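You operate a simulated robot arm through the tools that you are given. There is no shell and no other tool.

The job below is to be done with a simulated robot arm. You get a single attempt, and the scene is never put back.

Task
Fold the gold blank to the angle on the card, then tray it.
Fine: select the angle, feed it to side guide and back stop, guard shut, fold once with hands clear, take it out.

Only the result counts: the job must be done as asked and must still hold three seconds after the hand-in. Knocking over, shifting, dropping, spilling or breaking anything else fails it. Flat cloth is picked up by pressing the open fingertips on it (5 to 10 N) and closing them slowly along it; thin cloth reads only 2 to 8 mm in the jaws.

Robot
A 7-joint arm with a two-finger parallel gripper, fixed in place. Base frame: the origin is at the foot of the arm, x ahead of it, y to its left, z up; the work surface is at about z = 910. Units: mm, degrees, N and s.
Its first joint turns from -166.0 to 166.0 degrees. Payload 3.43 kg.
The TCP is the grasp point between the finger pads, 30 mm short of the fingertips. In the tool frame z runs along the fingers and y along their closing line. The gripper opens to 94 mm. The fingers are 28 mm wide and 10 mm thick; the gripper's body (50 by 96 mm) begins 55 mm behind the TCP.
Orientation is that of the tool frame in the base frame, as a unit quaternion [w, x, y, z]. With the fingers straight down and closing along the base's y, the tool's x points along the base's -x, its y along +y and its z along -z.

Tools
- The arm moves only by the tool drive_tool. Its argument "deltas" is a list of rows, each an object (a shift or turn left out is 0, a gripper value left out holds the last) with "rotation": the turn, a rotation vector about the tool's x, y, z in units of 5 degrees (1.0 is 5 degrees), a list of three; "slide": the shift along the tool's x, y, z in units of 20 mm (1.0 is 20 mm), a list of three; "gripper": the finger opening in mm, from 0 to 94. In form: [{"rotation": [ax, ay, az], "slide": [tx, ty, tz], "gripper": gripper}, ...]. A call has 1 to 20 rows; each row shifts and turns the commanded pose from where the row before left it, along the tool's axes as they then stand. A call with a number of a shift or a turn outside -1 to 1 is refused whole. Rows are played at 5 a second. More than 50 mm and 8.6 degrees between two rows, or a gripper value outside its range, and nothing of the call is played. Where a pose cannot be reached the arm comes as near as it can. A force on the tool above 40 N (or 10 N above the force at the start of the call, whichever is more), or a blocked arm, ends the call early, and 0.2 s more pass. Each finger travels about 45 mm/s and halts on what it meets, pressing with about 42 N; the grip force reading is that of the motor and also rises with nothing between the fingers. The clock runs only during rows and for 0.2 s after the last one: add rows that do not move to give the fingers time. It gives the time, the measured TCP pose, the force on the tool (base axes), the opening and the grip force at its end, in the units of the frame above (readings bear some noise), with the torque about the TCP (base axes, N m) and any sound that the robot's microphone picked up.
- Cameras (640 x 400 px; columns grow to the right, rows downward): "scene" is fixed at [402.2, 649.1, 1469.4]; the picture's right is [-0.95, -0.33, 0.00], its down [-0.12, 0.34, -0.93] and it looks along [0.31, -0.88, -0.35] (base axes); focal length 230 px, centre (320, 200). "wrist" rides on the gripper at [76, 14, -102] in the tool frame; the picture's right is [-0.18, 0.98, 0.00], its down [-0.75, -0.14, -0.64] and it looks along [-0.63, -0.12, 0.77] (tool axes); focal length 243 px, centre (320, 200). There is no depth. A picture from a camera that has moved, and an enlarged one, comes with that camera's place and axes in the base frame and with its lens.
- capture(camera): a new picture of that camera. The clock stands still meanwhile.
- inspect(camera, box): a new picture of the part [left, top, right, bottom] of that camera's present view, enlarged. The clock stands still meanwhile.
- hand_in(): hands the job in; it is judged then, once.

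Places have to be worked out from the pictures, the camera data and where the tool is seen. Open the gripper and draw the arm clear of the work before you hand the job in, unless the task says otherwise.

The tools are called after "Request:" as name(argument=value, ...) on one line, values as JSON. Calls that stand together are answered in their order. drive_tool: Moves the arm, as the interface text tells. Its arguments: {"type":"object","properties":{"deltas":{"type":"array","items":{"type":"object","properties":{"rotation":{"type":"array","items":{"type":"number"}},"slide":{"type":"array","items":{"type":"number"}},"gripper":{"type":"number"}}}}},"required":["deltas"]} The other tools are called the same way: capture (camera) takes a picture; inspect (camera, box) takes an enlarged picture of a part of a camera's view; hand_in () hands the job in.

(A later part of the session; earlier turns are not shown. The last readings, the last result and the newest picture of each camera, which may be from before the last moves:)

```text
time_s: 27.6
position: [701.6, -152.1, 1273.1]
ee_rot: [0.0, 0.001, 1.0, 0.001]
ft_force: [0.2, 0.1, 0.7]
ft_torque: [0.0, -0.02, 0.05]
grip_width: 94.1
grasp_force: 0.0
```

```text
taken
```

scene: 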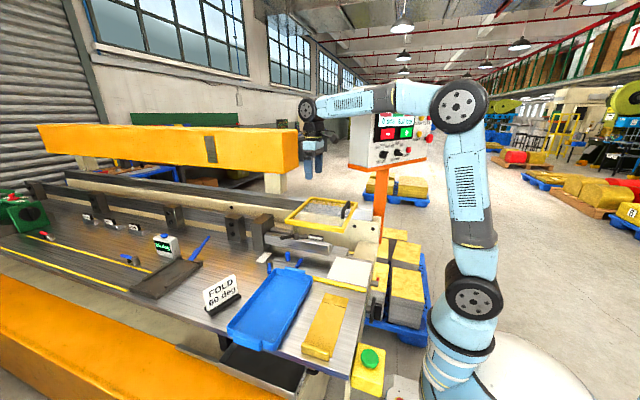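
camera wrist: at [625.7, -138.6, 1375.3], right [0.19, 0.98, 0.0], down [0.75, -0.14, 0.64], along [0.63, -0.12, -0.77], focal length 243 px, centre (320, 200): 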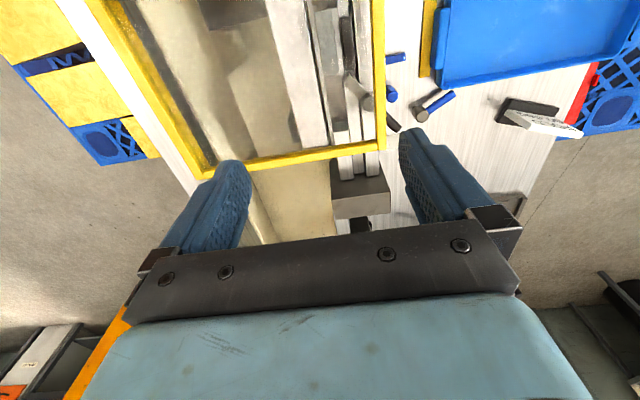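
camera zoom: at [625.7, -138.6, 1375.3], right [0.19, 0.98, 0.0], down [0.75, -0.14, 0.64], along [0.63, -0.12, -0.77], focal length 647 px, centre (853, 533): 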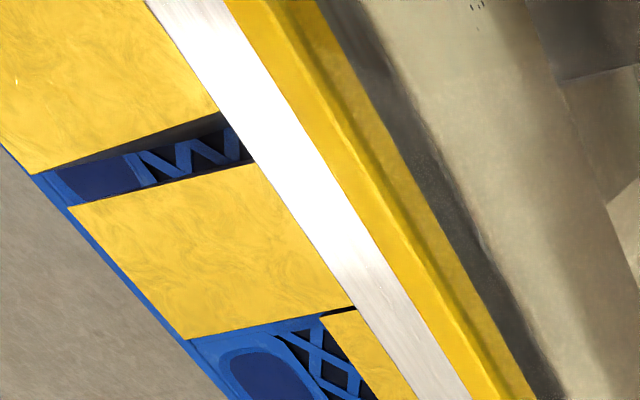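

The 80 mm finger on the clamp spans about x=641–722, and the blue guide's −x face is near x≈717, so blank's +x edge should rest there. I'll zoom tightly to find the back stop and guide details.

Request:
inspect(camera="wrist", box=[260, 0, 350, 70])

Request:
inspect(camera="wrist", box=[260, 60, 350, 180])

Request:
inspect(camera="wrist", box=[370, 20, 450, 130])

Request:
inspect(camera="wrist", box=[180, 0, 280, 160])

```text
5.71 times, centred on (305, 35) of wrist
camera zoom: at [625.7, -138.6, 1375.3], right [0.19, 0.98, 0.0], down [0.75, -0.14, 0.64], along [0.63, -0.12, -0.77], focal length 1386 px, centre (406, 1143)
```

zoom: 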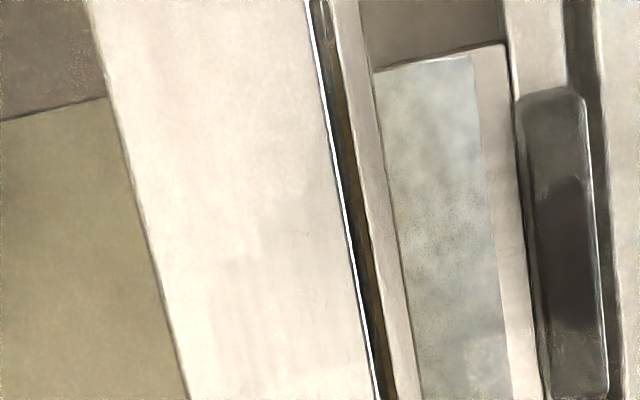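

```text
3.33 times, centred on (305, 120) of wrist
camera zoom: at [625.7, -138.6, 1375.3], right [0.19, 0.98, 0.0], down [0.75, -0.14, 0.64], along [0.63, -0.12, -0.77], focal length 809 px, centre (370, 467)
```

zoom: 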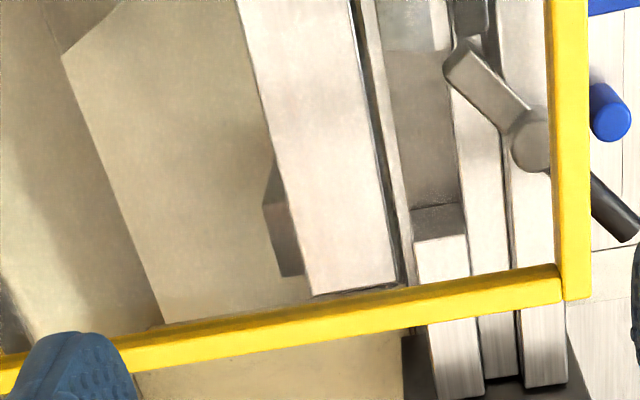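

```text
3.64 times, centred on (410, 75) of wrist
camera zoom: at [625.7, -138.6, 1375.3], right [0.19, 0.98, 0.0], down [0.75, -0.14, 0.64], along [0.63, -0.12, -0.77], focal length 882 px, centre (-7, 654)
```

zoom: 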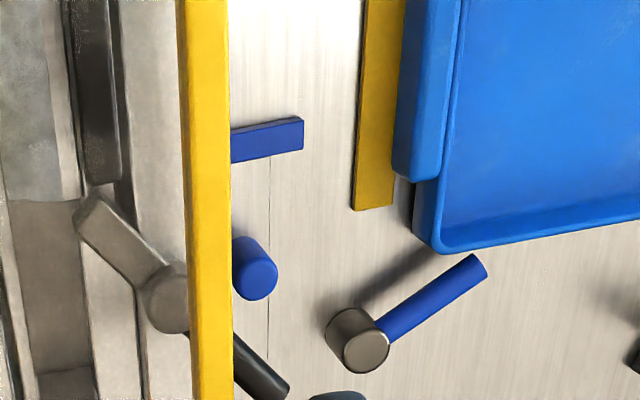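

```text
2.50 times, centred on (230, 80) of wrist
camera zoom: at [625.7, -138.6, 1375.3], right [0.19, 0.98, 0.0], down [0.75, -0.14, 0.64], along [0.63, -0.12, -0.77], focal length 606 px, centre (545, 500)
```

zoom: 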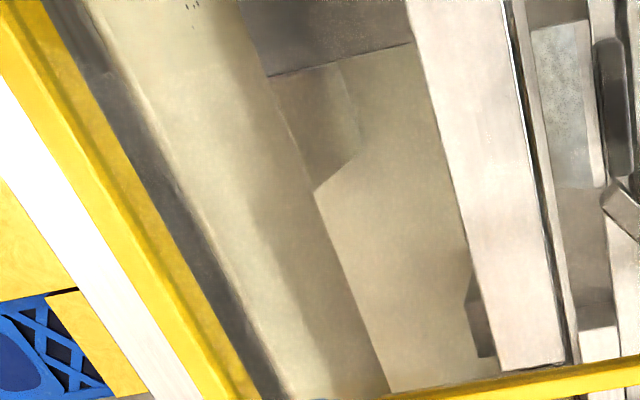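

Everything is consistent: guide face x≈720, finger 641–722, blank 80 mm wide. The back stop isn't visible from above, so I'll get a low front view looking under the clamp beam.

Request:
drive_tool(deltas=[{"rotation": [0, 0, 1]}, {"rotation": [0, 0, 1]}, {"rotation": [0, 0, 1]}, {"rotation": [0, 0, 1]}, {"rotation": [0, 0, 1]}, {"rotation": [0, 0, 1]}, {"rotation": [0, 0, 1]}, {"rotation": [0, 0, 1]}, {"rotation": [0, 0, 1]}, {"rotation": [0, 0, 1]}, {"rotation": [0, 0, 1]}, {"rotation": [0, 0, 1]}, {"rotation": [0, 0, 1]}, {"rotation": [0, 0, 1]}, {"rotation": [0, 0, 1]}, {"rotation": [0, 0, 1]}, {"rotation": [0, 0, 1]}, {"rotation": [0, 0, 1]}])

Request:
drive_tool(deltas=[{"slide": [1, 0, 0]}, {"slide": [1, 0, 0]}, {"slide": [1, 0, 0]}, {"slide": [1, 0, 0]}, {"slide": [1, 0, 0]}, {"slide": [1, 0, 0]}, {"slide": [1, 0, 0]}, {"slide": [1, 0, 0]}, {"slide": [1, 0, 0]}, {"slide": [1, 0, 0]}, {"slide": [1, 0, 0]}, {"slide": [1, 0, 0]}, {"slide": [1, 0, 0]}])

Request:
drive_tool(deltas=[{"rotation": [0, -1, 0]}, {"rotation": [0, -1, 0]}, {"rotation": [0, -1, 0]}, {"rotation": [0, -1, 0]}, {"rotation": [0, -1, 0]}, {"rotation": [0, -1, 0]}, {"rotation": [0, -1, 0]}, {"rotation": [0, -1, 0]}, {"rotation": [0, -1, 0]}, {"rotation": [0, -1, 0]}, {"slide": [0.766, 0, 0.643]}, {"slide": [0.766, 0, 0.643]}, {"slide": [0.766, 0, 0.643]}, {"slide": [0.766, 0, 0.643]}, {"slide": [0.766, 0, 0.643]}, {"slide": [0.766, 0, 0.643]}, {"slide": [0.766, 0, 0.643]}, {"slide": [0.766, 0, 0.643]}, {"slide": [0.766, 0, 0.643]}])

Request:
capture(camera="wrist")

Request:
capture(camera="scene")

```text
time_s: 31.4
position: [702.8, -152.5, 1274.0]
ee_rot: [0.0, 0.707, 0.707, 0.0]
ft_force: [0.2, 0.2, 0.4]
ft_torque: [-0.01, 0.03, -0.01]
grip_width: 94.1
grasp_force: 0.1
```

```text
time_s: 34.2
position: [702.4, 107.2, 1273.8]
ee_rot: [0.0, 0.707, 0.707, 0.0]
ft_force: [0.4, -0.4, -0.6]
ft_torque: [0.06, 0.0, 0.01]
grip_width: 94.1
grasp_force: 0.1
```

```text
time_s: 38.2
position: [701.7, 106.8, 1094.4]
ee_rot: [0.299, 0.641, 0.641, -0.299]
ft_force: [0.0, -0.7, 0.0]
ft_torque: [0.02, 0.01, -0.01]
grip_width: 93.6
grasp_force: 0.0
```

```text
taken
camera wrist: at [716.5, 234.6, 1100.6], right [0.98, -0.12, 0.14], down [-0.14, 0.01, 0.99], along [-0.12, -0.99, -0.01], focal length 243 px, centre (320, 200)
```

wrist: 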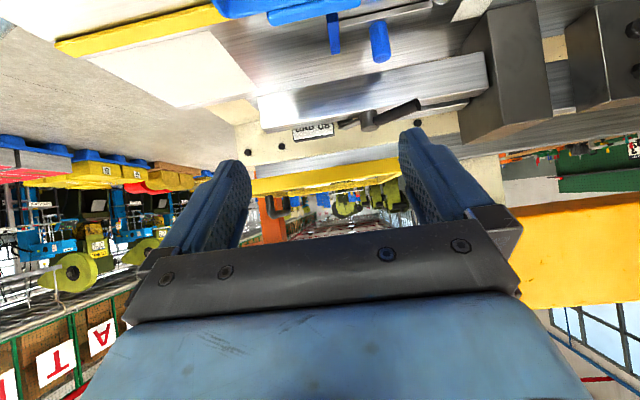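

```text
taken
```

scene: 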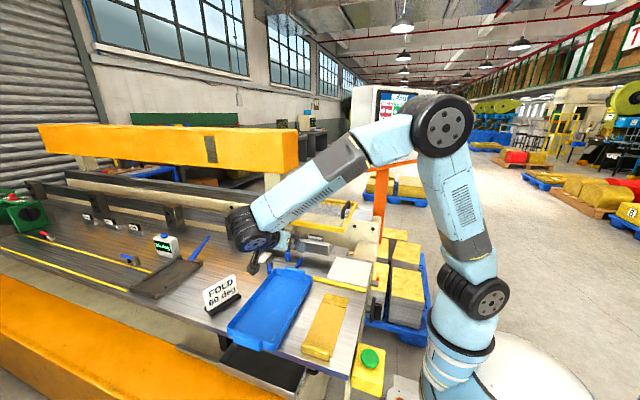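

Still clear of everything; I'll go 80 mm lower to see under the clamp nose.

Request:
drive_tool(deltas=[{"slide": [0.766, 0, 0.643]}, {"slide": [0.766, 0, 0.643]}, {"slide": [0.766, 0, 0.643]}, {"slide": [0.766, 0, 0.643]}])

Request:
capture(camera="wrist")

Request:
inspect(camera="wrist", box=[180, 80, 480, 200])

Request:
inspect(camera="wrist", box=[240, 90, 400, 160])

```text
time_s: 39.2
position: [702.2, 105.6, 1013.6]
ee_rot: [0.298, 0.642, 0.641, -0.299]
ft_force: [-0.5, 0.2, 0.0]
ft_torque: [0.05, -0.02, 0.04]
grip_width: 94.0
grasp_force: 0.1
```

```text
taken
camera wrist: at [716.2, 233.9, 1020.1], right [0.98, -0.12, 0.14], down [-0.14, 0.01, 0.99], along [-0.12, -0.99, -0.01], focal length 243 px, centre (320, 200)
```

wrist: 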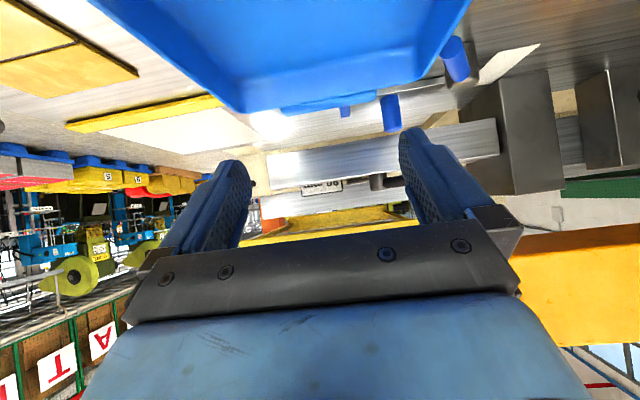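

```text
2.13 times, centred on (330, 140) of wrist
camera zoom: at [716.2, 233.9, 1020.1], right [0.98, -0.12, 0.14], down [-0.14, 0.01, 0.99], along [-0.12, -0.99, -0.01], focal length 518 px, centre (299, 328)
```

zoom: 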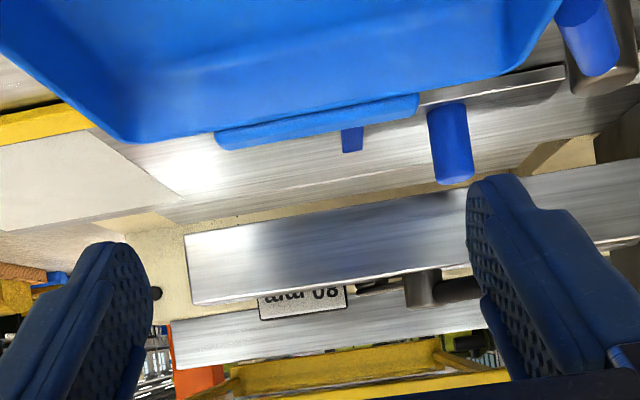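

```text
4.00 times, centred on (320, 125) of wrist
camera zoom: at [716.2, 233.9, 1020.1], right [0.98, -0.12, 0.14], down [-0.14, 0.01, 0.99], along [-0.12, -0.99, -0.01], focal length 970 px, centre (320, 500)
```

zoom: 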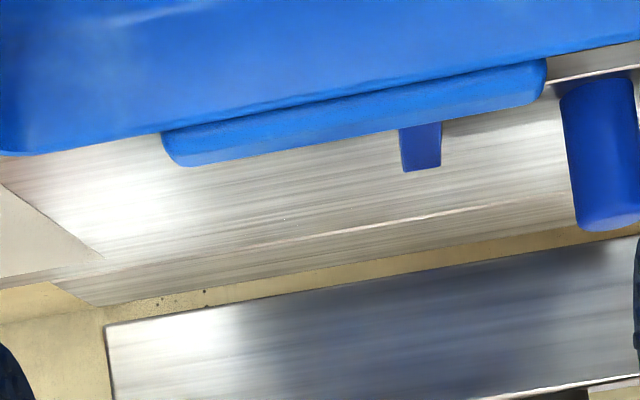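

No stop is visible below the beam on the leaf from here, and the slot/leaf edge are clear. I'll rise, level and yaw back, then take a low view along +x from the −x side of the throat.

Request:
inspect(camera="wrist", box=[250, 120, 420, 200])

Request:
inspect(camera="wrist", box=[60, 90, 240, 180])

Request:
drive_tool(deltas=[{"slide": [-0.766, 0, -0.643]}, {"slide": [-0.766, 0, -0.643]}, {"slide": [-0.766, 0, -0.643]}, {"slide": [-0.766, 0, -0.643]}, {"slide": [-0.766, 0, -0.643]}, {"slide": [-0.766, 0, -0.643]}, {"slide": [-0.766, 0, -0.643]}, {"slide": [-0.766, 0, -0.643]}, {"slide": [-0.766, 0, -0.643]}, {"rotation": [0, 1, 0]}, {"rotation": [0, 1, 0]}, {"rotation": [0, 1, 0]}, {"rotation": [0, 1, 0]}, {"rotation": [0, 1, 0]}, {"rotation": [0, 1, 0]}, {"rotation": [0, 1, 0]}, {"rotation": [0, 1, 0]}, {"rotation": [0, 1, 0]}, {"rotation": [0, 1, 0]}])

Request:
drive_tool(deltas=[{"rotation": [0, 0, -1]}, {"rotation": [0, 0, -1]}, {"rotation": [0, 0, -1]}, {"rotation": [0, 0, -1]}, {"rotation": [0, 0, -1]}, {"rotation": [0, 0, -1]}, {"rotation": [0, 0, -1]}, {"rotation": [0, 0, -1]}, {"rotation": [0, 0, -1]}, {"rotation": [0, 0, -1]}, {"rotation": [0, 0, -1]}, {"rotation": [0, 0, -1]}, {"rotation": [0, 0, -1]}, {"rotation": [0, 0, -1]}, {"rotation": [0, 0, -1]}, {"rotation": [0, 0, -1]}, {"rotation": [0, 0, -1]}, {"rotation": [0, 0, -1]}])

```text
3.76 times, centred on (335, 160) of wrist
camera zoom: at [716.2, 233.9, 1020.1], right [0.98, -0.12, 0.14], down [-0.14, 0.01, 0.99], along [-0.12, -0.99, -0.01], focal length 913 px, centre (264, 351)
```

zoom: 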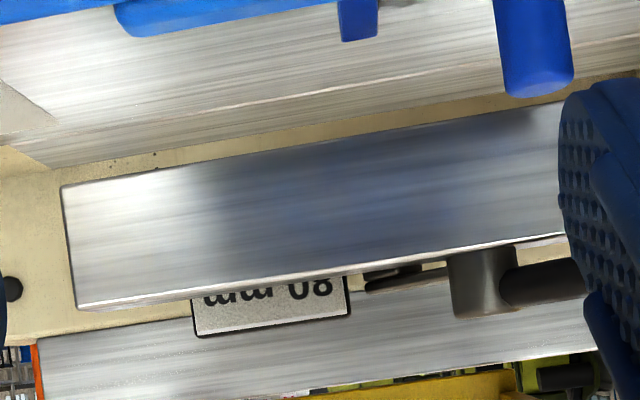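

```text
3.56 times, centred on (150, 135) of wrist
camera zoom: at [716.2, 233.9, 1020.1], right [0.98, -0.12, 0.14], down [-0.14, 0.01, 0.99], along [-0.12, -0.99, -0.01], focal length 863 px, centre (924, 431)
```

zoom: 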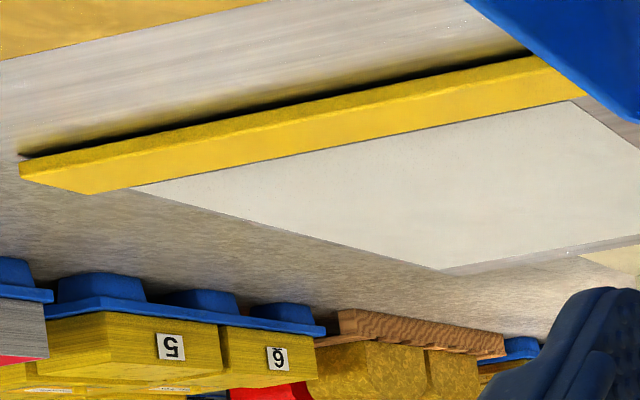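

```text
time_s: 43.2
position: [701.4, 107.8, 1193.4]
ee_rot: [0.002, 0.707, 0.707, 0.0]
ft_force: [-0.3, 0.4, 0.2]
ft_torque: [-0.02, -0.04, 0.0]
grip_width: 93.8
grasp_force: 0.1
```

```text
time_s: 47.0
position: [701.4, 107.0, 1193.5]
ee_rot: [0.0, 0.0, 1.0, 0.0]
ft_force: [-0.7, 0.3, 0.3]
ft_torque: [0.0, 0.0, 0.01]
grip_width: 93.9
grasp_force: 0.1
```

The yellow bar is a raised strip at y≈15–30, so the blank has to be lifted over it. Now I'll move to the −x side for a low view along +x into the throat.

Request:
drive_tool(deltas=[{"slide": [1, -1, 0]}, {"slide": [1, -1, 0]}, {"slide": [1, -1, 0]}, {"slide": [1, -1, 0]}, {"slide": [1, -1, 0]}, {"slide": [1, -1, 0]}, {"slide": [1, -1, 0]}, {"slide": [1, -1, 0]}, {"slide": [1, -1, 0]}, {"slide": [1, -1, 0]}])

Request:
drive_tool(deltas=[{"rotation": [0, -1, 0]}, {"rotation": [0, -1, 0]}, {"rotation": [0, -1, 0]}, {"rotation": [0, -1, 0]}, {"rotation": [0, -1, 0]}, {"rotation": [0, -1, 0]}, {"rotation": [0, -1, 0]}, {"rotation": [0, -1, 0]}, {"rotation": [0, -1, 0]}, {"rotation": [0, -1, 0]}, {"slide": [0.766, 0, 0.643]}, {"slide": [0.766, 0, 0.643]}, {"slide": [0.766, 0, 0.643]}, {"slide": [0.766, 0, 0.643]}, {"slide": [0.766, 0, 0.643]}, {"slide": [0.766, 0, 0.643]}, {"slide": [0.766, 0, 0.643]}, {"slide": [0.766, 0, 0.643]}])

Request:
capture(camera="wrist")

Request:
inspect(camera="wrist", box=[180, 30, 460, 205])

Request:
capture(camera="scene")

```text
time_s: 49.2
position: [502.0, -92.5, 1192.3]
ee_rot: [-0.001, -0.001, 1.0, 0.0]
ft_force: [-0.3, 1.0, -0.5]
ft_torque: [-0.02, 0.02, 0.0]
grip_width: 94.0
grasp_force: 0.1
```

```text
time_s: 53.0
position: [557.7, -120.4, 1107.1]
ee_rot: [0.429, 0.0, 0.903, -0.002]
ft_force: [-0.6, 0.3, 0.4]
ft_torque: [0.03, -0.01, 0.04]
grip_width: 93.9
grasp_force: 0.1
out of reach, approached as far as the arm can: row 13, 14, 15, 16, 17, 18
stopped in row 18: the force on the tool passed its limit at 54 N (the readings are from after the stop); the commanded pose is now the measured one
```

```text
taken
camera wrist: at [431.1, -107.0, 1112.5], right [0.12, 0.98, 0.14], down [-0.02, -0.14, 0.99], along [0.99, -0.12, 0.0], focal length 243 px, centre (320, 200)
```

wrist: 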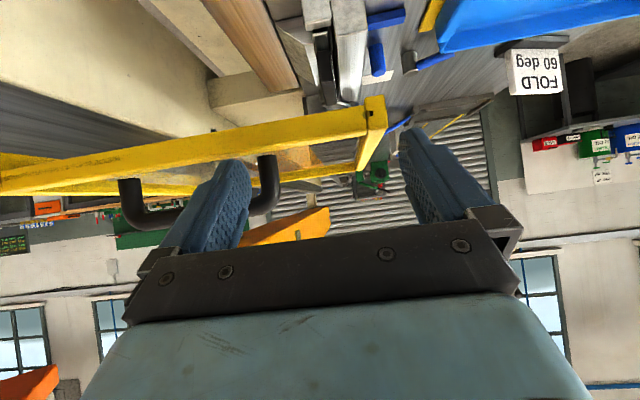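

```text
2.29 times, centred on (320, 118) of wrist
camera zoom: at [431.1, -107.0, 1112.5], right [0.12, 0.98, 0.14], down [-0.02, -0.14, 0.99], along [0.99, -0.12, 0.0], focal length 555 px, centre (320, 389)
```

zoom: 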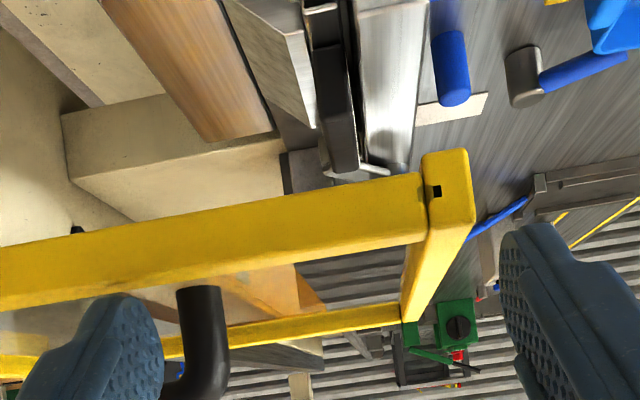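

```text
taken
```

scene: 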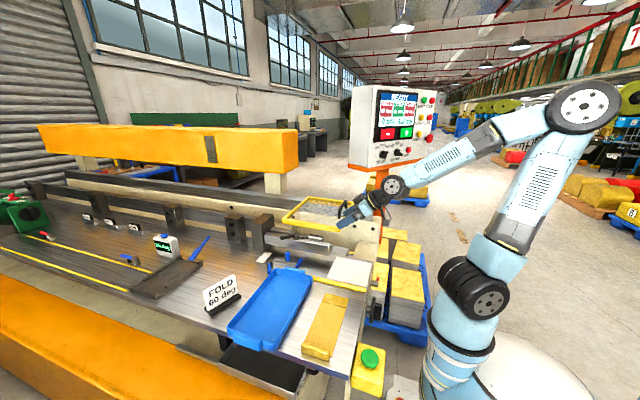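

That pose was out of reach and the fingers touched something near the guard's −x edge. I'll lift straight up and then check whether the guard has shifted.

Request:
drive_tool(deltas=[{"slide": [-0.775, 0, -0.632]}, {"slide": [-0.775, 0, -0.632]}, {"slide": [-0.775, 0, -0.632]}, {"slide": [-0.775, 0, -0.632]}, {"slide": [-0.775, 0, -0.632]}, {"slide": [-0.775, 0, -0.632]}])

Request:
inspect(camera="scene", box=[280, 185, 390, 275])

Request:
capture(camera="wrist")

```text
time_s: 54.4
position: [560.4, -120.3, 1227.6]
ee_rot: [0.427, -0.001, 0.904, -0.002]
ft_force: [-0.4, 0.2, -0.7]
ft_torque: [0.0, 0.0, -0.01]
grip_width: 94.0
grasp_force: 0.1
```

```text
4.44 times, centred on (335, 230) of scene
camera zoom: at [402.2, 649.1, 1469.4], right [-0.95, -0.33, 0.0], down [-0.12, 0.34, -0.93], along [0.31, -0.88, -0.35], focal length 1021 px, centre (253, 67)
```

zoom: 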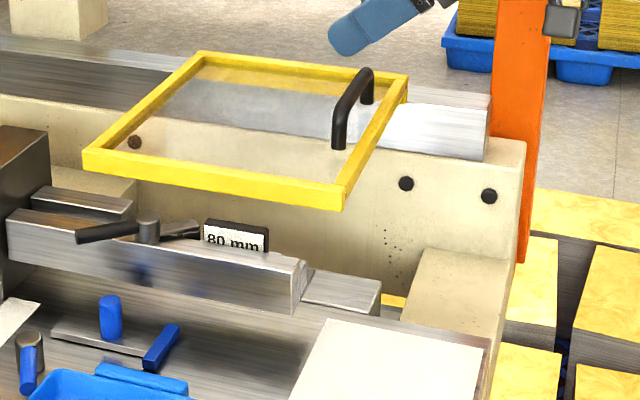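

```text
taken
camera wrist: at [431.8, -106.1, 1232.6], right [0.12, 0.98, 0.14], down [-0.02, -0.14, 0.99], along [0.99, -0.12, 0.0], focal length 243 px, centre (320, 200)
```

wrist: 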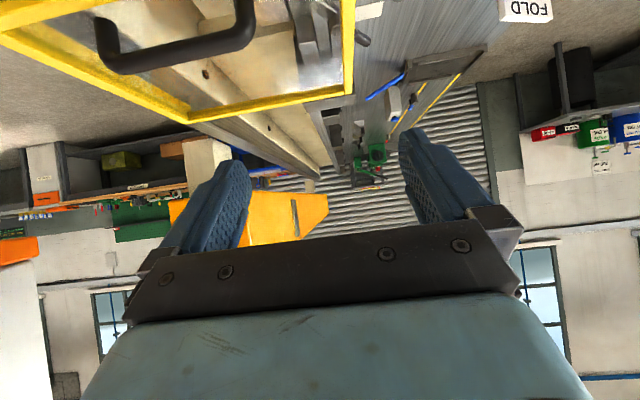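

The guard slid about 15 mm toward +x, so it is a sliding guard along x. I'll take the identical zoom as before to measure exactly how it moved.

Request:
inspect(camera="scene", box=[280, 185, 370, 255])

Request:
inspect(camera="scene", box=[345, 80, 445, 175])

Request:
inspect(camera="wrist", box=[60, 0, 380, 200])

```text
5.71 times, centred on (325, 220) of scene
camera zoom: at [402.2, 649.1, 1469.4], right [-0.95, -0.33, 0.0], down [-0.12, 0.34, -0.93], along [0.31, -0.88, -0.35], focal length 1312 px, centre (291, 86)
```

zoom: 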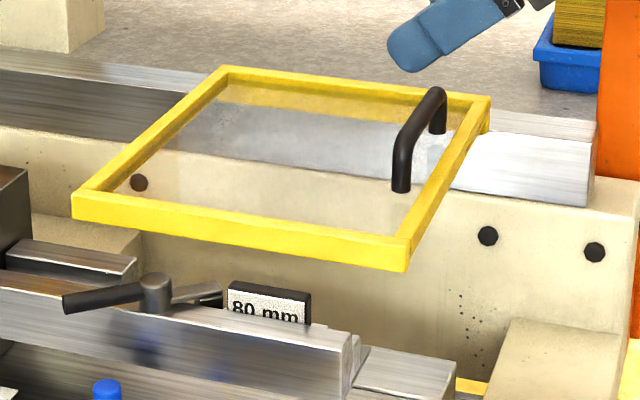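

```text
4.21 times, centred on (395, 128) of scene
camera zoom: at [402.2, 649.1, 1469.4], right [-0.95, -0.33, 0.0], down [-0.12, 0.34, -0.93], along [0.31, -0.88, -0.35], focal length 967 px, centre (4, 505)
```

zoom: 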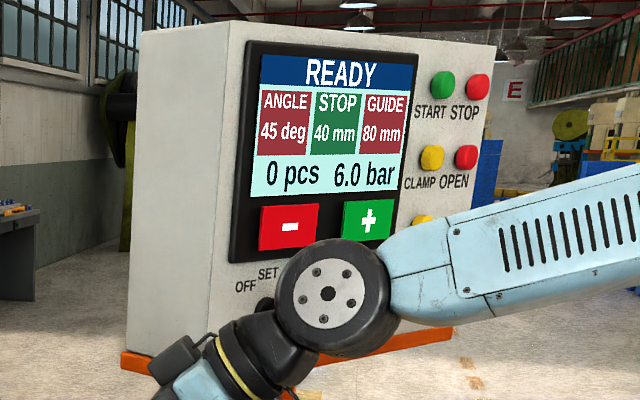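

```text
2.00 times, centred on (220, 100) of wrist
camera zoom: at [431.8, -106.1, 1232.6], right [0.12, 0.98, 0.14], down [-0.02, -0.14, 0.99], along [0.99, -0.12, 0.0], focal length 485 px, centre (520, 400)
```

zoom: 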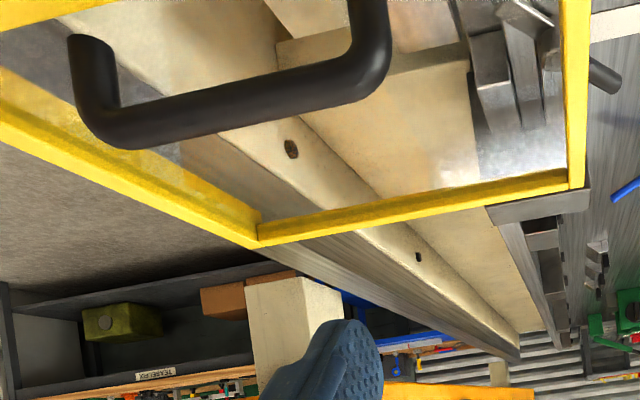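

It was a pure +13 mm slide of the guard along x (originally centred x≈684 over the leaf and finger), so I'll restore that later. Next I'll level the tool and reposition to look at the control panel.

Request:
drive_tool(deltas=[{"rotation": [0, 1, 0]}, {"rotation": [0, 1, 0]}, {"rotation": [0, 1, 0]}, {"rotation": [0, 1, 0]}, {"rotation": [0, 1, 0]}, {"rotation": [0, 1, 0]}, {"rotation": [0, 1, 0]}, {"rotation": [0, 1, 0]}, {"rotation": [0, 1, 0]}, {"rotation": [0, 1, 0]}, {"rotation": [0, 0.12, 0]}, {"slide": [0.667, 0.667, -0.933]}, {"slide": [0.667, 0.667, -0.933]}, {"slide": [0.667, 0.667, -0.933]}, {"slide": [0.667, 0.667, -0.933]}, {"slide": [0.667, 0.667, -0.933]}, {"slide": [0.667, 0.667, -0.933]}])

Request:
drive_tool(deltas=[{"rotation": [0, 0, 1]}, {"rotation": [0, 0, 1]}, {"rotation": [0, 0, 1]}, {"rotation": [0, 0, 1]}, {"rotation": [0, 0, 1]}, {"rotation": [0, 0, 1]}, {"rotation": [0, 0, 1]}, {"rotation": [0, 0, 1]}, {"rotation": [0, 0, 1]}, {"rotation": [0, 0, 1]}, {"rotation": [0, 0, 1]}, {"rotation": [0, 0, 1]}, {"rotation": [0, 0, 1]}, {"rotation": [0, 0, 1]}, {"rotation": [0, 0, 1]}, {"rotation": [0, 0, 1]}, {"rotation": [0, 0, 1]}, {"rotation": [0, 0, 1]}])

Request:
drive_tool(deltas=[{"rotation": [0, -1, 0]}, {"rotation": [0, -1, 0]}, {"rotation": [0, -1, 0]}, {"rotation": [0, -1, 0]}, {"rotation": [0, -1, 0]}, {"rotation": [0, -1, 0]}])

Request:
capture(camera="wrist")

Request:
capture(camera="scene")

```text
time_s: 58.0
position: [479.3, -40.3, 1338.0]
ee_rot: [0.001, 0.001, 1.0, -0.003]
ft_force: [0.5, -0.6, 0.1]
ft_torque: [0.02, 0.0, -0.01]
grip_width: 94.0
grasp_force: 0.1
```

```text
time_s: 61.8
position: [479.5, -39.6, 1338.0]
ee_rot: [0.003, 0.707, 0.707, -0.002]
ft_force: [-0.4, 0.5, 0.2]
ft_torque: [0.0, 0.0, 0.03]
grip_width: 93.8
grasp_force: 0.2
```

```text
time_s: 63.2
position: [479.7, -38.5, 1338.4]
ee_rot: [0.185, 0.682, 0.683, -0.184]
ft_force: [1.3, 0.2, 0.7]
ft_torque: [0.0, 0.01, 0.03]
grip_width: 94.2
grasp_force: 0.0
```

```text
taken
camera wrist: at [493.6, 77.3, 1388.0], right [0.98, -0.16, 0.09], down [-0.14, -0.33, 0.93], along [-0.12, -0.93, -0.34], focal length 243 px, centre (320, 200)
```

wrist: 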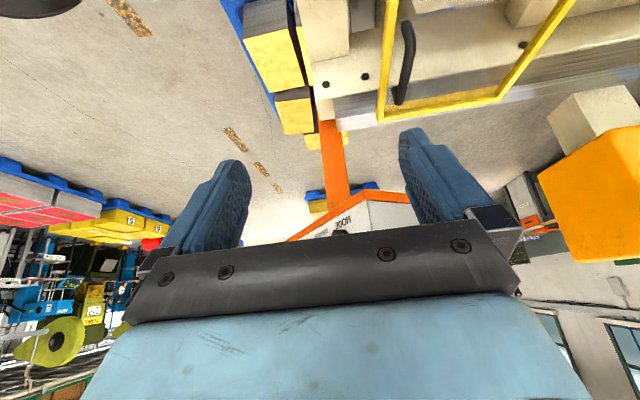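

```text
taken
```

scene: 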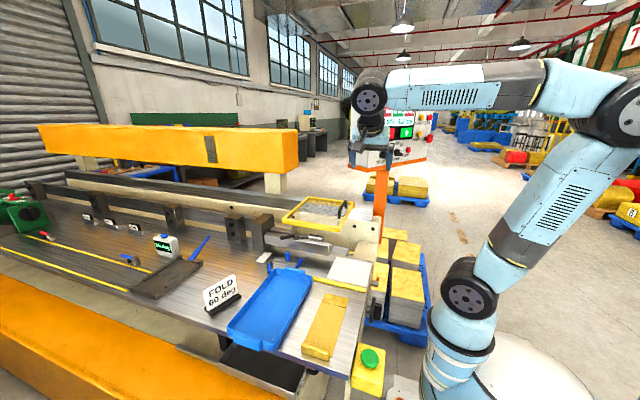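

The panel's front faces the robot base: its near lower corner is at about (520,−286,1255) and the normal ≈(−0.74,0.67,0); the DEGREES knob is near (410,−408,1307). I'll level, yaw to face it, and move in to look, keeping ~80 mm off the panel.

Request:
drive_tool(deltas=[{"rotation": [0, 1, 0]}, {"rotation": [0, 1, 0]}, {"rotation": [0, 1, 0]}, {"rotation": [0, 1, 0]}, {"rotation": [0, 1, 0]}, {"rotation": [0, 1, 0]}, {"rotation": [0, 0, -0.96]}, {"rotation": [0, 0, -0.96]}, {"rotation": [0, 0, -0.96]}, {"rotation": [0, 0, -0.96]}, {"rotation": [0, 0, -0.96]}, {"rotation": [0, 0, -0.96]}, {"rotation": [0, 0, -0.96]}, {"rotation": [0, 0, -0.96]}, {"rotation": [0, 0, -0.96]}, {"rotation": [0, 0, -0.96]}])

Request:
drive_tool(deltas=[{"slide": [-0.25, -0.98, -0.3]}, {"slide": [-0.25, -0.98, -0.3]}, {"slide": [-0.25, -0.98, -0.3]}, {"slide": [-0.25, -0.98, -0.3]}, {"slide": [-0.25, -0.98, -0.3]}, {"slide": [-0.25, -0.98, -0.3]}, {"slide": [-0.25, -0.98, -0.3]}, {"slide": [-0.25, -0.98, -0.3]}, {"slide": [-0.25, -0.98, -0.3]}, {"slide": [-0.25, -0.98, -0.3]}, {"slide": [-0.25, -0.98, -0.3]}, {"slide": [-0.25, -0.98, -0.3]}, {"slide": [-0.25, -0.98, -0.3]}, {"slide": [-0.25, -0.98, -0.3]}, {"slide": [-0.25, -0.98, -0.3]}])

Request:
drive_tool(deltas=[{"rotation": [0, -1, 0]}, {"rotation": [0, -1, 0]}, {"rotation": [0, -1, 0]}, {"rotation": [0, -1, 0]}, {"rotation": [0, -1, 0]}, {"rotation": [0, -1, 0]}])

Request:
capture(camera="wrist")

Request:
capture(camera="scene")

```text
time_s: 66.6
position: [479.9, -39.6, 1337.7]
ee_rot: [0.001, 0.358, 0.934, -0.002]
ft_force: [-0.8, 0.2, 0.3]
ft_torque: [0.02, -0.06, 0.01]
grip_width: 93.8
grasp_force: 0.1
```

```text
time_s: 69.8
position: [338.9, -307.6, 1429.2]
ee_rot: [0.001, 0.358, 0.934, -0.002]
ft_force: [0.1, 0.4, 1.1]
ft_torque: [-0.01, 0.0, -0.03]
grip_width: 94.1
grasp_force: 0.1
```

```text
time_s: 71.2
position: [339.6, -309.2, 1429.5]
ee_rot: [0.244, 0.344, 0.902, -0.095]
ft_force: [0.3, 0.5, 1.2]
ft_torque: [0.01, 0.02, 0.0]
grip_width: 94.2
grasp_force: 0.2
```

```text
taken
camera wrist: at [260.9, -219.3, 1479.3], right [0.78, 0.63, 0.09], down [0.15, -0.32, 0.93], along [0.61, -0.71, -0.34], focal length 243 px, centre (320, 200)
```

wrist: 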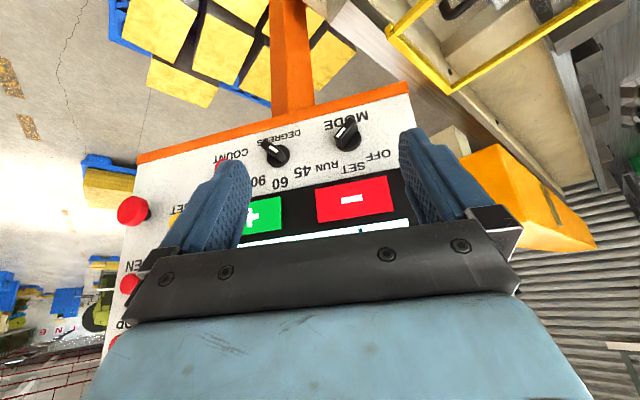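

```text
taken
```

scene: 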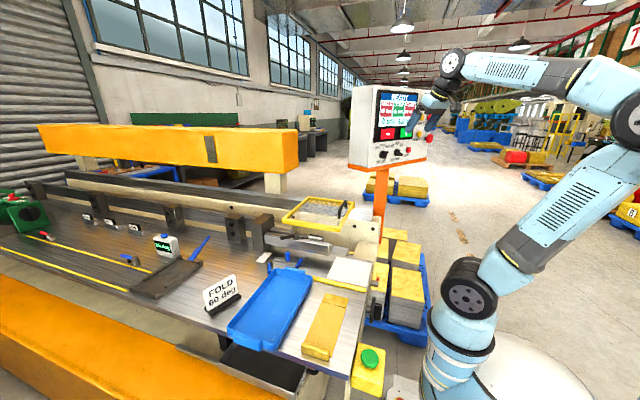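

The panel is reachable and in clear view. I'll zoom in on the knobs to see their pointers and compute positions.

Request:
inspect(camera="wrist", box=[210, 80, 420, 220])

Request:
inspect(camera="wrist", box=[235, 125, 305, 180])

Request:
inspect(camera="scene", box=[360, 130, 440, 180])

```text
2.86 times, centred on (315, 150) of wrist
camera zoom: at [260.9, -219.3, 1479.3], right [0.78, 0.63, 0.09], down [0.15, -0.32, 0.93], along [0.61, -0.71, -0.34], focal length 693 px, centre (334, 343)
```

zoom: 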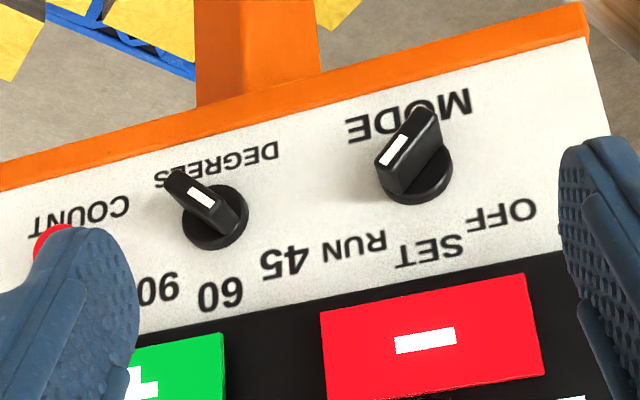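

```text
7.27 times, centred on (270, 152) of wrist
camera zoom: at [260.9, -219.3, 1479.3], right [0.78, 0.63, 0.09], down [0.15, -0.32, 0.93], along [0.61, -0.71, -0.34], focal length 1764 px, centre (684, 546)
```

zoom: 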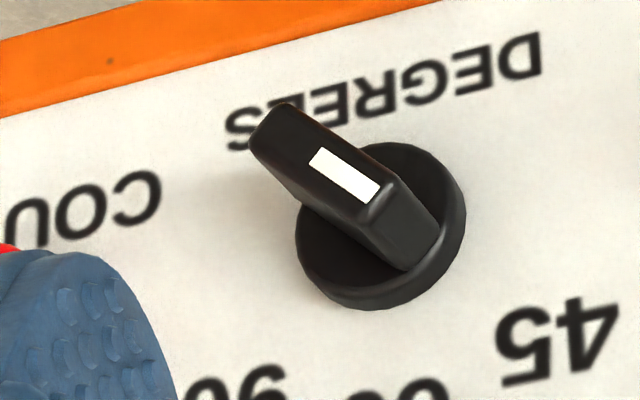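

```text
8.00 times, centred on (400, 155) of scene
camera zoom: at [402.2, 649.1, 1469.4], right [-0.95, -0.33, 0.0], down [-0.12, 0.34, -0.93], along [0.31, -0.88, -0.35], focal length 1837 px, centre (-320, 560)
```

zoom: 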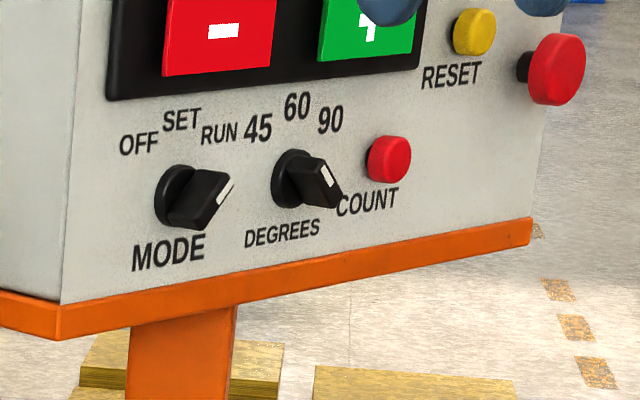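

The knob is at about (418,−480,1297), panel normal ≈(−0.80,0.59,0); positions 45/60/90 are at −45°/0°/+45°, and it points to 45. I'll align the yaw to the panel normal and move to 80 mm in front of the knob (still tilted 30°), closing the gripper to 40 mm.

Request:
drive_tool(deltas=[{"rotation": [-0.53, 0, -0.918], "gripper": 40}, {"slide": [-0.039, -0.452, 0.785]}, {"slide": [-0.039, -0.452, 0.785]}, {"slide": [-0.039, -0.452, 0.785]}, {"slide": [-0.039, -0.452, 0.785]}, {"slide": [-0.039, -0.452, 0.785]}, {"slide": [-0.039, -0.452, 0.785]}, {"slide": [-0.039, -0.452, 0.785]}, {"slide": [-0.039, -0.452, 0.785]}, {"slide": [-0.039, -0.452, 0.785]}, {"slide": [-0.039, -0.452, 0.785]}])

Request:
capture(camera="wrist")

Request:
inspect(camera="scene", box=[330, 70, 470, 190])

```text
time_s: 73.6
position: [353.7, -432.4, 1299.0]
ee_rot: [0.247, 0.304, 0.916, -0.084]
ft_force: [0.4, 0.4, 0.2]
ft_torque: [-0.01, -0.03, 0.02]
grip_width: 40.2
grasp_force: 0.1
```

```text
taken
camera wrist: at [267.4, -351.0, 1347.7], right [0.71, 0.69, 0.09], down [0.18, -0.31, 0.93], along [0.68, -0.65, -0.34], focal length 243 px, centre (320, 200)
```

wrist: 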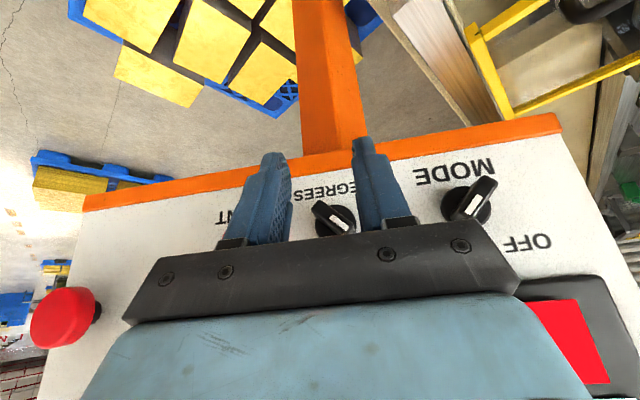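

```text
3.33 times, centred on (400, 130) of scene
camera zoom: at [402.2, 649.1, 1469.4], right [-0.95, -0.33, 0.0], down [-0.12, 0.34, -0.93], along [0.31, -0.88, -0.35], focal length 766 px, centre (53, 433)
```

zoom: 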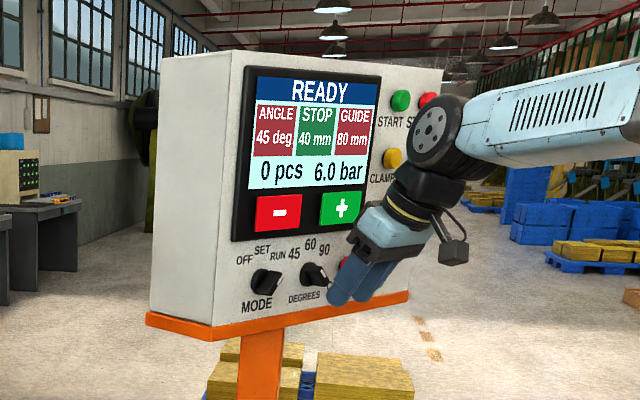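

Good, the gripper is in front of the knob with clearance. I'll tilt the tool further toward horizontal in steps, checking reach.

Request:
drive_tool(deltas=[{"rotation": [0, -1, 0]}, {"rotation": [0, -1, 0]}, {"rotation": [0, -1, 0]}, {"rotation": [0, -1, 0]}, {"rotation": [0, -1, 0]}, {"rotation": [0, -1, 0]}])

Request:
capture(camera="wrist")

Request:
inspect(camera="scene", box=[330, 70, 470, 190])

```text
time_s: 75.0
position: [354.8, -431.9, 1299.3]
ee_rot: [0.476, 0.271, 0.821, -0.159]
ft_force: [1.3, -1.0, -0.6]
ft_torque: [-0.01, -0.01, -0.02]
grip_width: 39.6
grasp_force: 0.1
```

```text
taken
camera wrist: at [260.5, -345.2, 1282.6], right [0.66, 0.73, 0.16], down [-0.23, 0.0, 0.97], along [0.71, -0.68, 0.17], focal length 243 px, centre (320, 200)
```

wrist: 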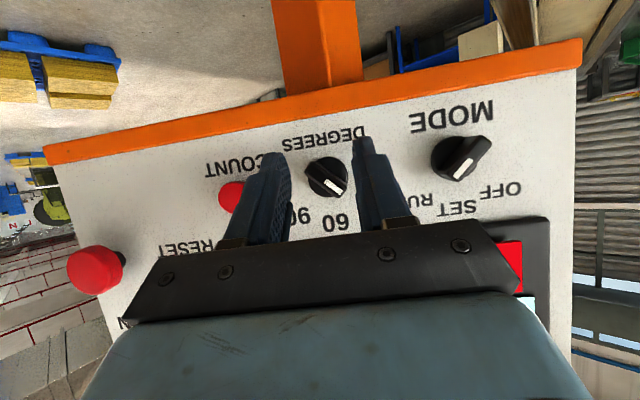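

```text
3.33 times, centred on (400, 130) of scene
camera zoom: at [402.2, 649.1, 1469.4], right [-0.95, -0.33, 0.0], down [-0.12, 0.34, -0.93], along [0.31, -0.88, -0.35], focal length 766 px, centre (53, 433)
```

zoom: 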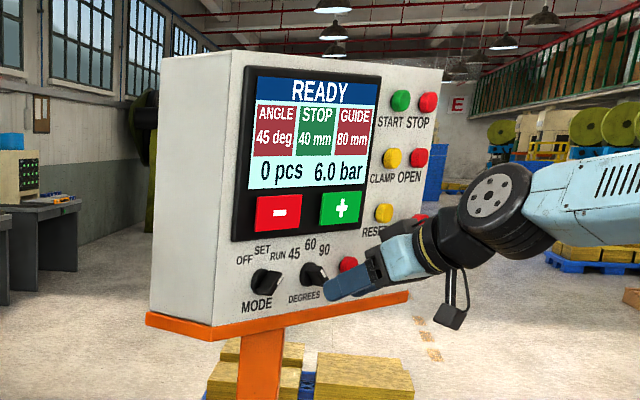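

Reach is fine. Six more rows to horizontal.

Request:
drive_tool(deltas=[{"rotation": [0, -1, 0]}, {"rotation": [0, -1, 0]}, {"rotation": [0, -1, 0]}, {"rotation": [0, -1, 0]}, {"rotation": [0, -1, 0]}, {"rotation": [0, -1, 0]}])

Request:
capture(camera="wrist")

Request:
inspect(camera="wrist", box=[230, 80, 430, 210])

Request:
inspect(camera="scene", box=[360, 110, 440, 180])

```text
time_s: 76.4
position: [353.3, -432.0, 1299.0]
ee_rot: [0.673, 0.221, 0.67, -0.224]
ft_force: [-0.6, -0.1, -0.7]
ft_torque: [-0.01, 0.0, -0.04]
grip_width: 40.0
grasp_force: 0.0
```

```text
taken
camera wrist: at [280.0, -360.0, 1221.0], right [0.59, 0.79, 0.18], down [-0.6, 0.27, 0.75], along [0.54, -0.55, 0.64], focal length 243 px, centre (320, 200)
```

wrist: 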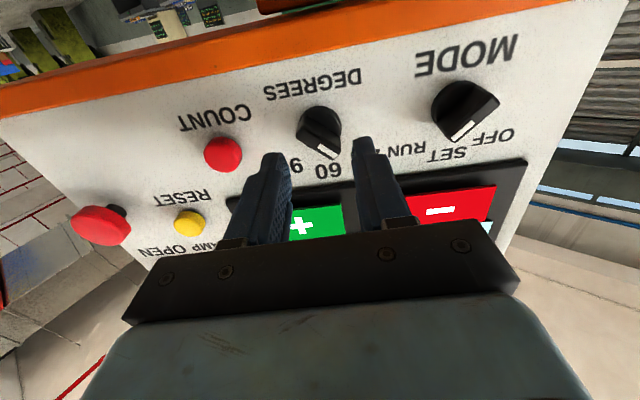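

```text
3.08 times, centred on (330, 145) of wrist
camera zoom: at [280.0, -360.0, 1221.0], right [0.59, 0.79, 0.18], down [-0.6, 0.27, 0.75], along [0.54, -0.55, 0.64], focal length 746 px, centre (289, 369)
```

zoom: 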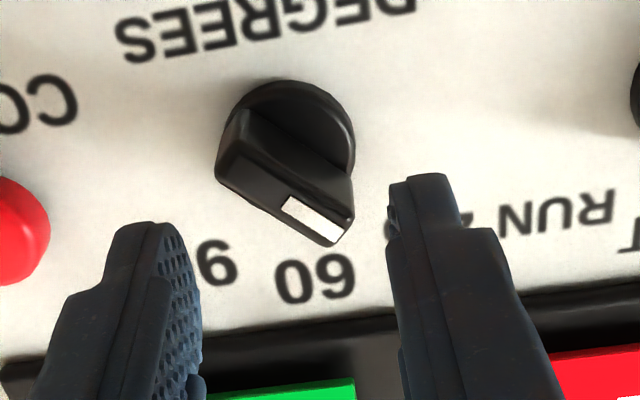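

```text
5.71 times, centred on (400, 145) of scene
camera zoom: at [402.2, 649.1, 1469.4], right [-0.95, -0.33, 0.0], down [-0.12, 0.34, -0.93], along [0.31, -0.88, -0.35], focal length 1312 px, centre (-137, 514)
```

zoom: 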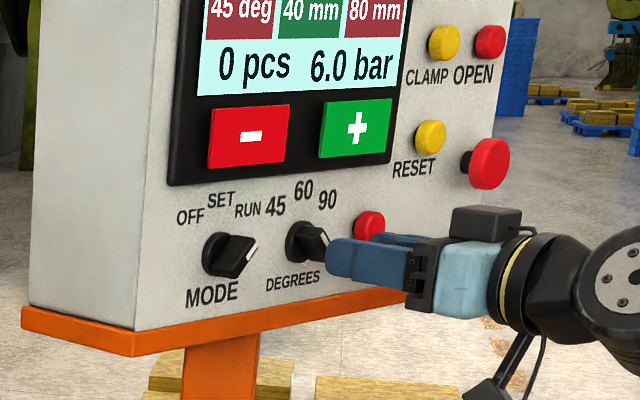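

The tool axis lines up with the knob axis (lateral error <2 mm). I'll roll −45° to match the knob's pointer and look again.

Request:
drive_tool(deltas=[{"rotation": [0, 0, -1]}, {"rotation": [0, 0, -1]}, {"rotation": [0, 0, -1]}, {"rotation": [0, 0, -1]}, {"rotation": [0, 0, -1]}, {"rotation": [0, 0, -1]}, {"rotation": [0, 0, -1]}, {"rotation": [0, 0, -1]}, {"rotation": [0, 0, -1]}])

Request:
capture(camera="wrist")

Request:
inspect(camera="wrist", box=[230, 80, 430, 210])

Request:
inspect(camera="scene", box=[360, 110, 440, 180])

```text
time_s: 78.4
position: [354.1, -433.0, 1298.9]
ee_rot: [0.536, -0.053, 0.704, -0.463]
ft_force: [-0.7, -0.5, -0.1]
ft_torque: [-0.01, -0.02, 0.0]
grip_width: 40.1
grasp_force: 0.1
```

```text
taken
camera wrist: at [245.1, -406.6, 1233.7], right [0.49, 0.66, -0.57], down [-0.26, 0.73, 0.63], along [0.83, -0.16, 0.53], focal length 243 px, centre (320, 200)
```

wrist: 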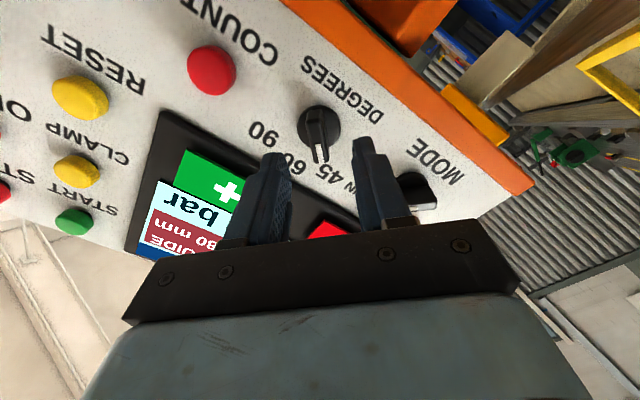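

```text
3.08 times, centred on (330, 145) of wrist
camera zoom: at [245.1, -406.6, 1233.7], right [0.49, 0.66, -0.57], down [-0.26, 0.73, 0.63], along [0.83, -0.16, 0.53], focal length 746 px, centre (289, 369)
```

zoom: 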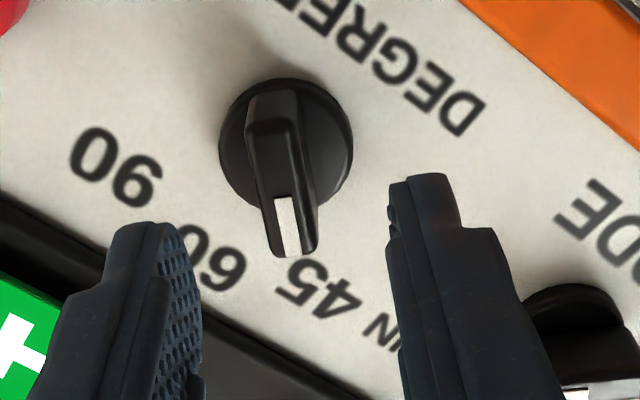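

```text
5.71 times, centred on (400, 145) of scene
camera zoom: at [402.2, 649.1, 1469.4], right [-0.95, -0.33, 0.0], down [-0.12, 0.34, -0.93], along [0.31, -0.88, -0.35], focal length 1312 px, centre (-137, 514)
```

zoom: 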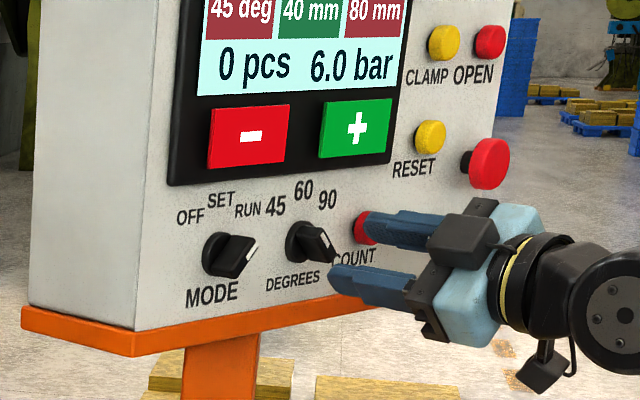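

The knob's bar now lies exactly between the fingers. I'll advance 37 mm along the tool axis.

Request:
drive_tool(deltas=[{"slide": [0, 0, 0.5]}, {"slide": [0, 0, 0.5]}, {"slide": [0, 0, 0.45]}, {"slide": [0, 0, 0.4]}, {}])

Request:
inspect(camera="wrist", box=[230, 80, 430, 210])

Request:
inspect(camera="scene", box=[360, 110, 440, 180])

```text
time_s: 79.6
position: [383.9, -454.6, 1298.2]
ee_rot: [0.535, -0.053, 0.704, -0.463]
ft_force: [0.3, -0.3, 0.2]
ft_torque: [0.02, 0.02, -0.02]
grip_width: 40.0
grasp_force: 0.1
```

```text
3.08 times, centred on (330, 145) of wrist
camera zoom: at [274.9, -428.9, 1233.8], right [0.49, 0.66, -0.57], down [-0.26, 0.73, 0.63], along [0.83, -0.16, 0.53], focal length 746 px, centre (289, 369)
```

zoom: 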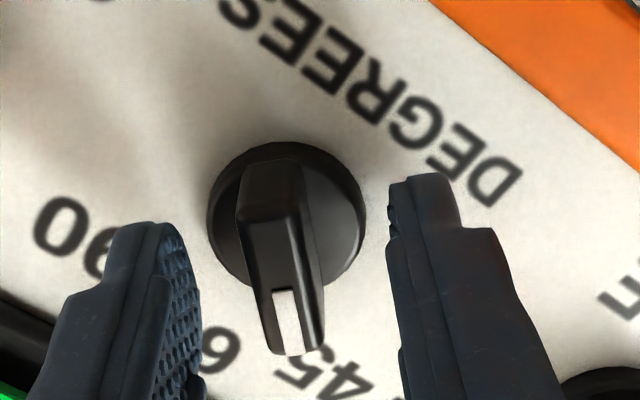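

```text
5.71 times, centred on (400, 145) of scene
camera zoom: at [402.2, 649.1, 1469.4], right [-0.95, -0.33, 0.0], down [-0.12, 0.34, -0.93], along [0.31, -0.88, -0.35], focal length 1312 px, centre (-137, 514)
```

zoom: 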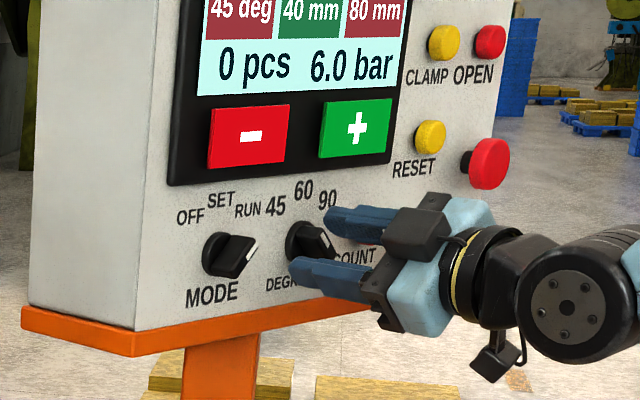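

The bar is centred within ~2 mm. I'll nudge 1.5 mm and close the fingers gradually on it.

Request:
drive_tool(deltas=[{"slide": [0, -0.08, 0], "gripper": 24}, {"gripper": 18}, {"gripper": 15}, {"gripper": 12}, {"gripper": 9}, {}])

Request:
inspect(camera="wrist", box=[230, 80, 430, 210])

```text
time_s: 81.0
position: [381.7, -456.3, 1299.4]
ee_rot: [0.536, -0.053, 0.704, -0.463]
ft_force: [-0.2, 1.7, -3.0]
ft_torque: [0.57, 0.28, 0.54]
grip_width: 12.1
grasp_force: 44.9
```

```text
3.08 times, centred on (330, 145) of wrist
camera zoom: at [274.3, -429.6, 1234.7], right [0.49, 0.66, -0.57], down [-0.26, 0.73, 0.63], along [0.83, -0.16, 0.53], focal length 746 px, centre (289, 369)
```

zoom: 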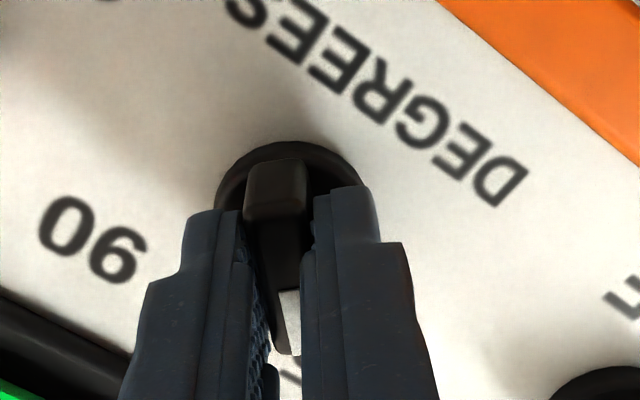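

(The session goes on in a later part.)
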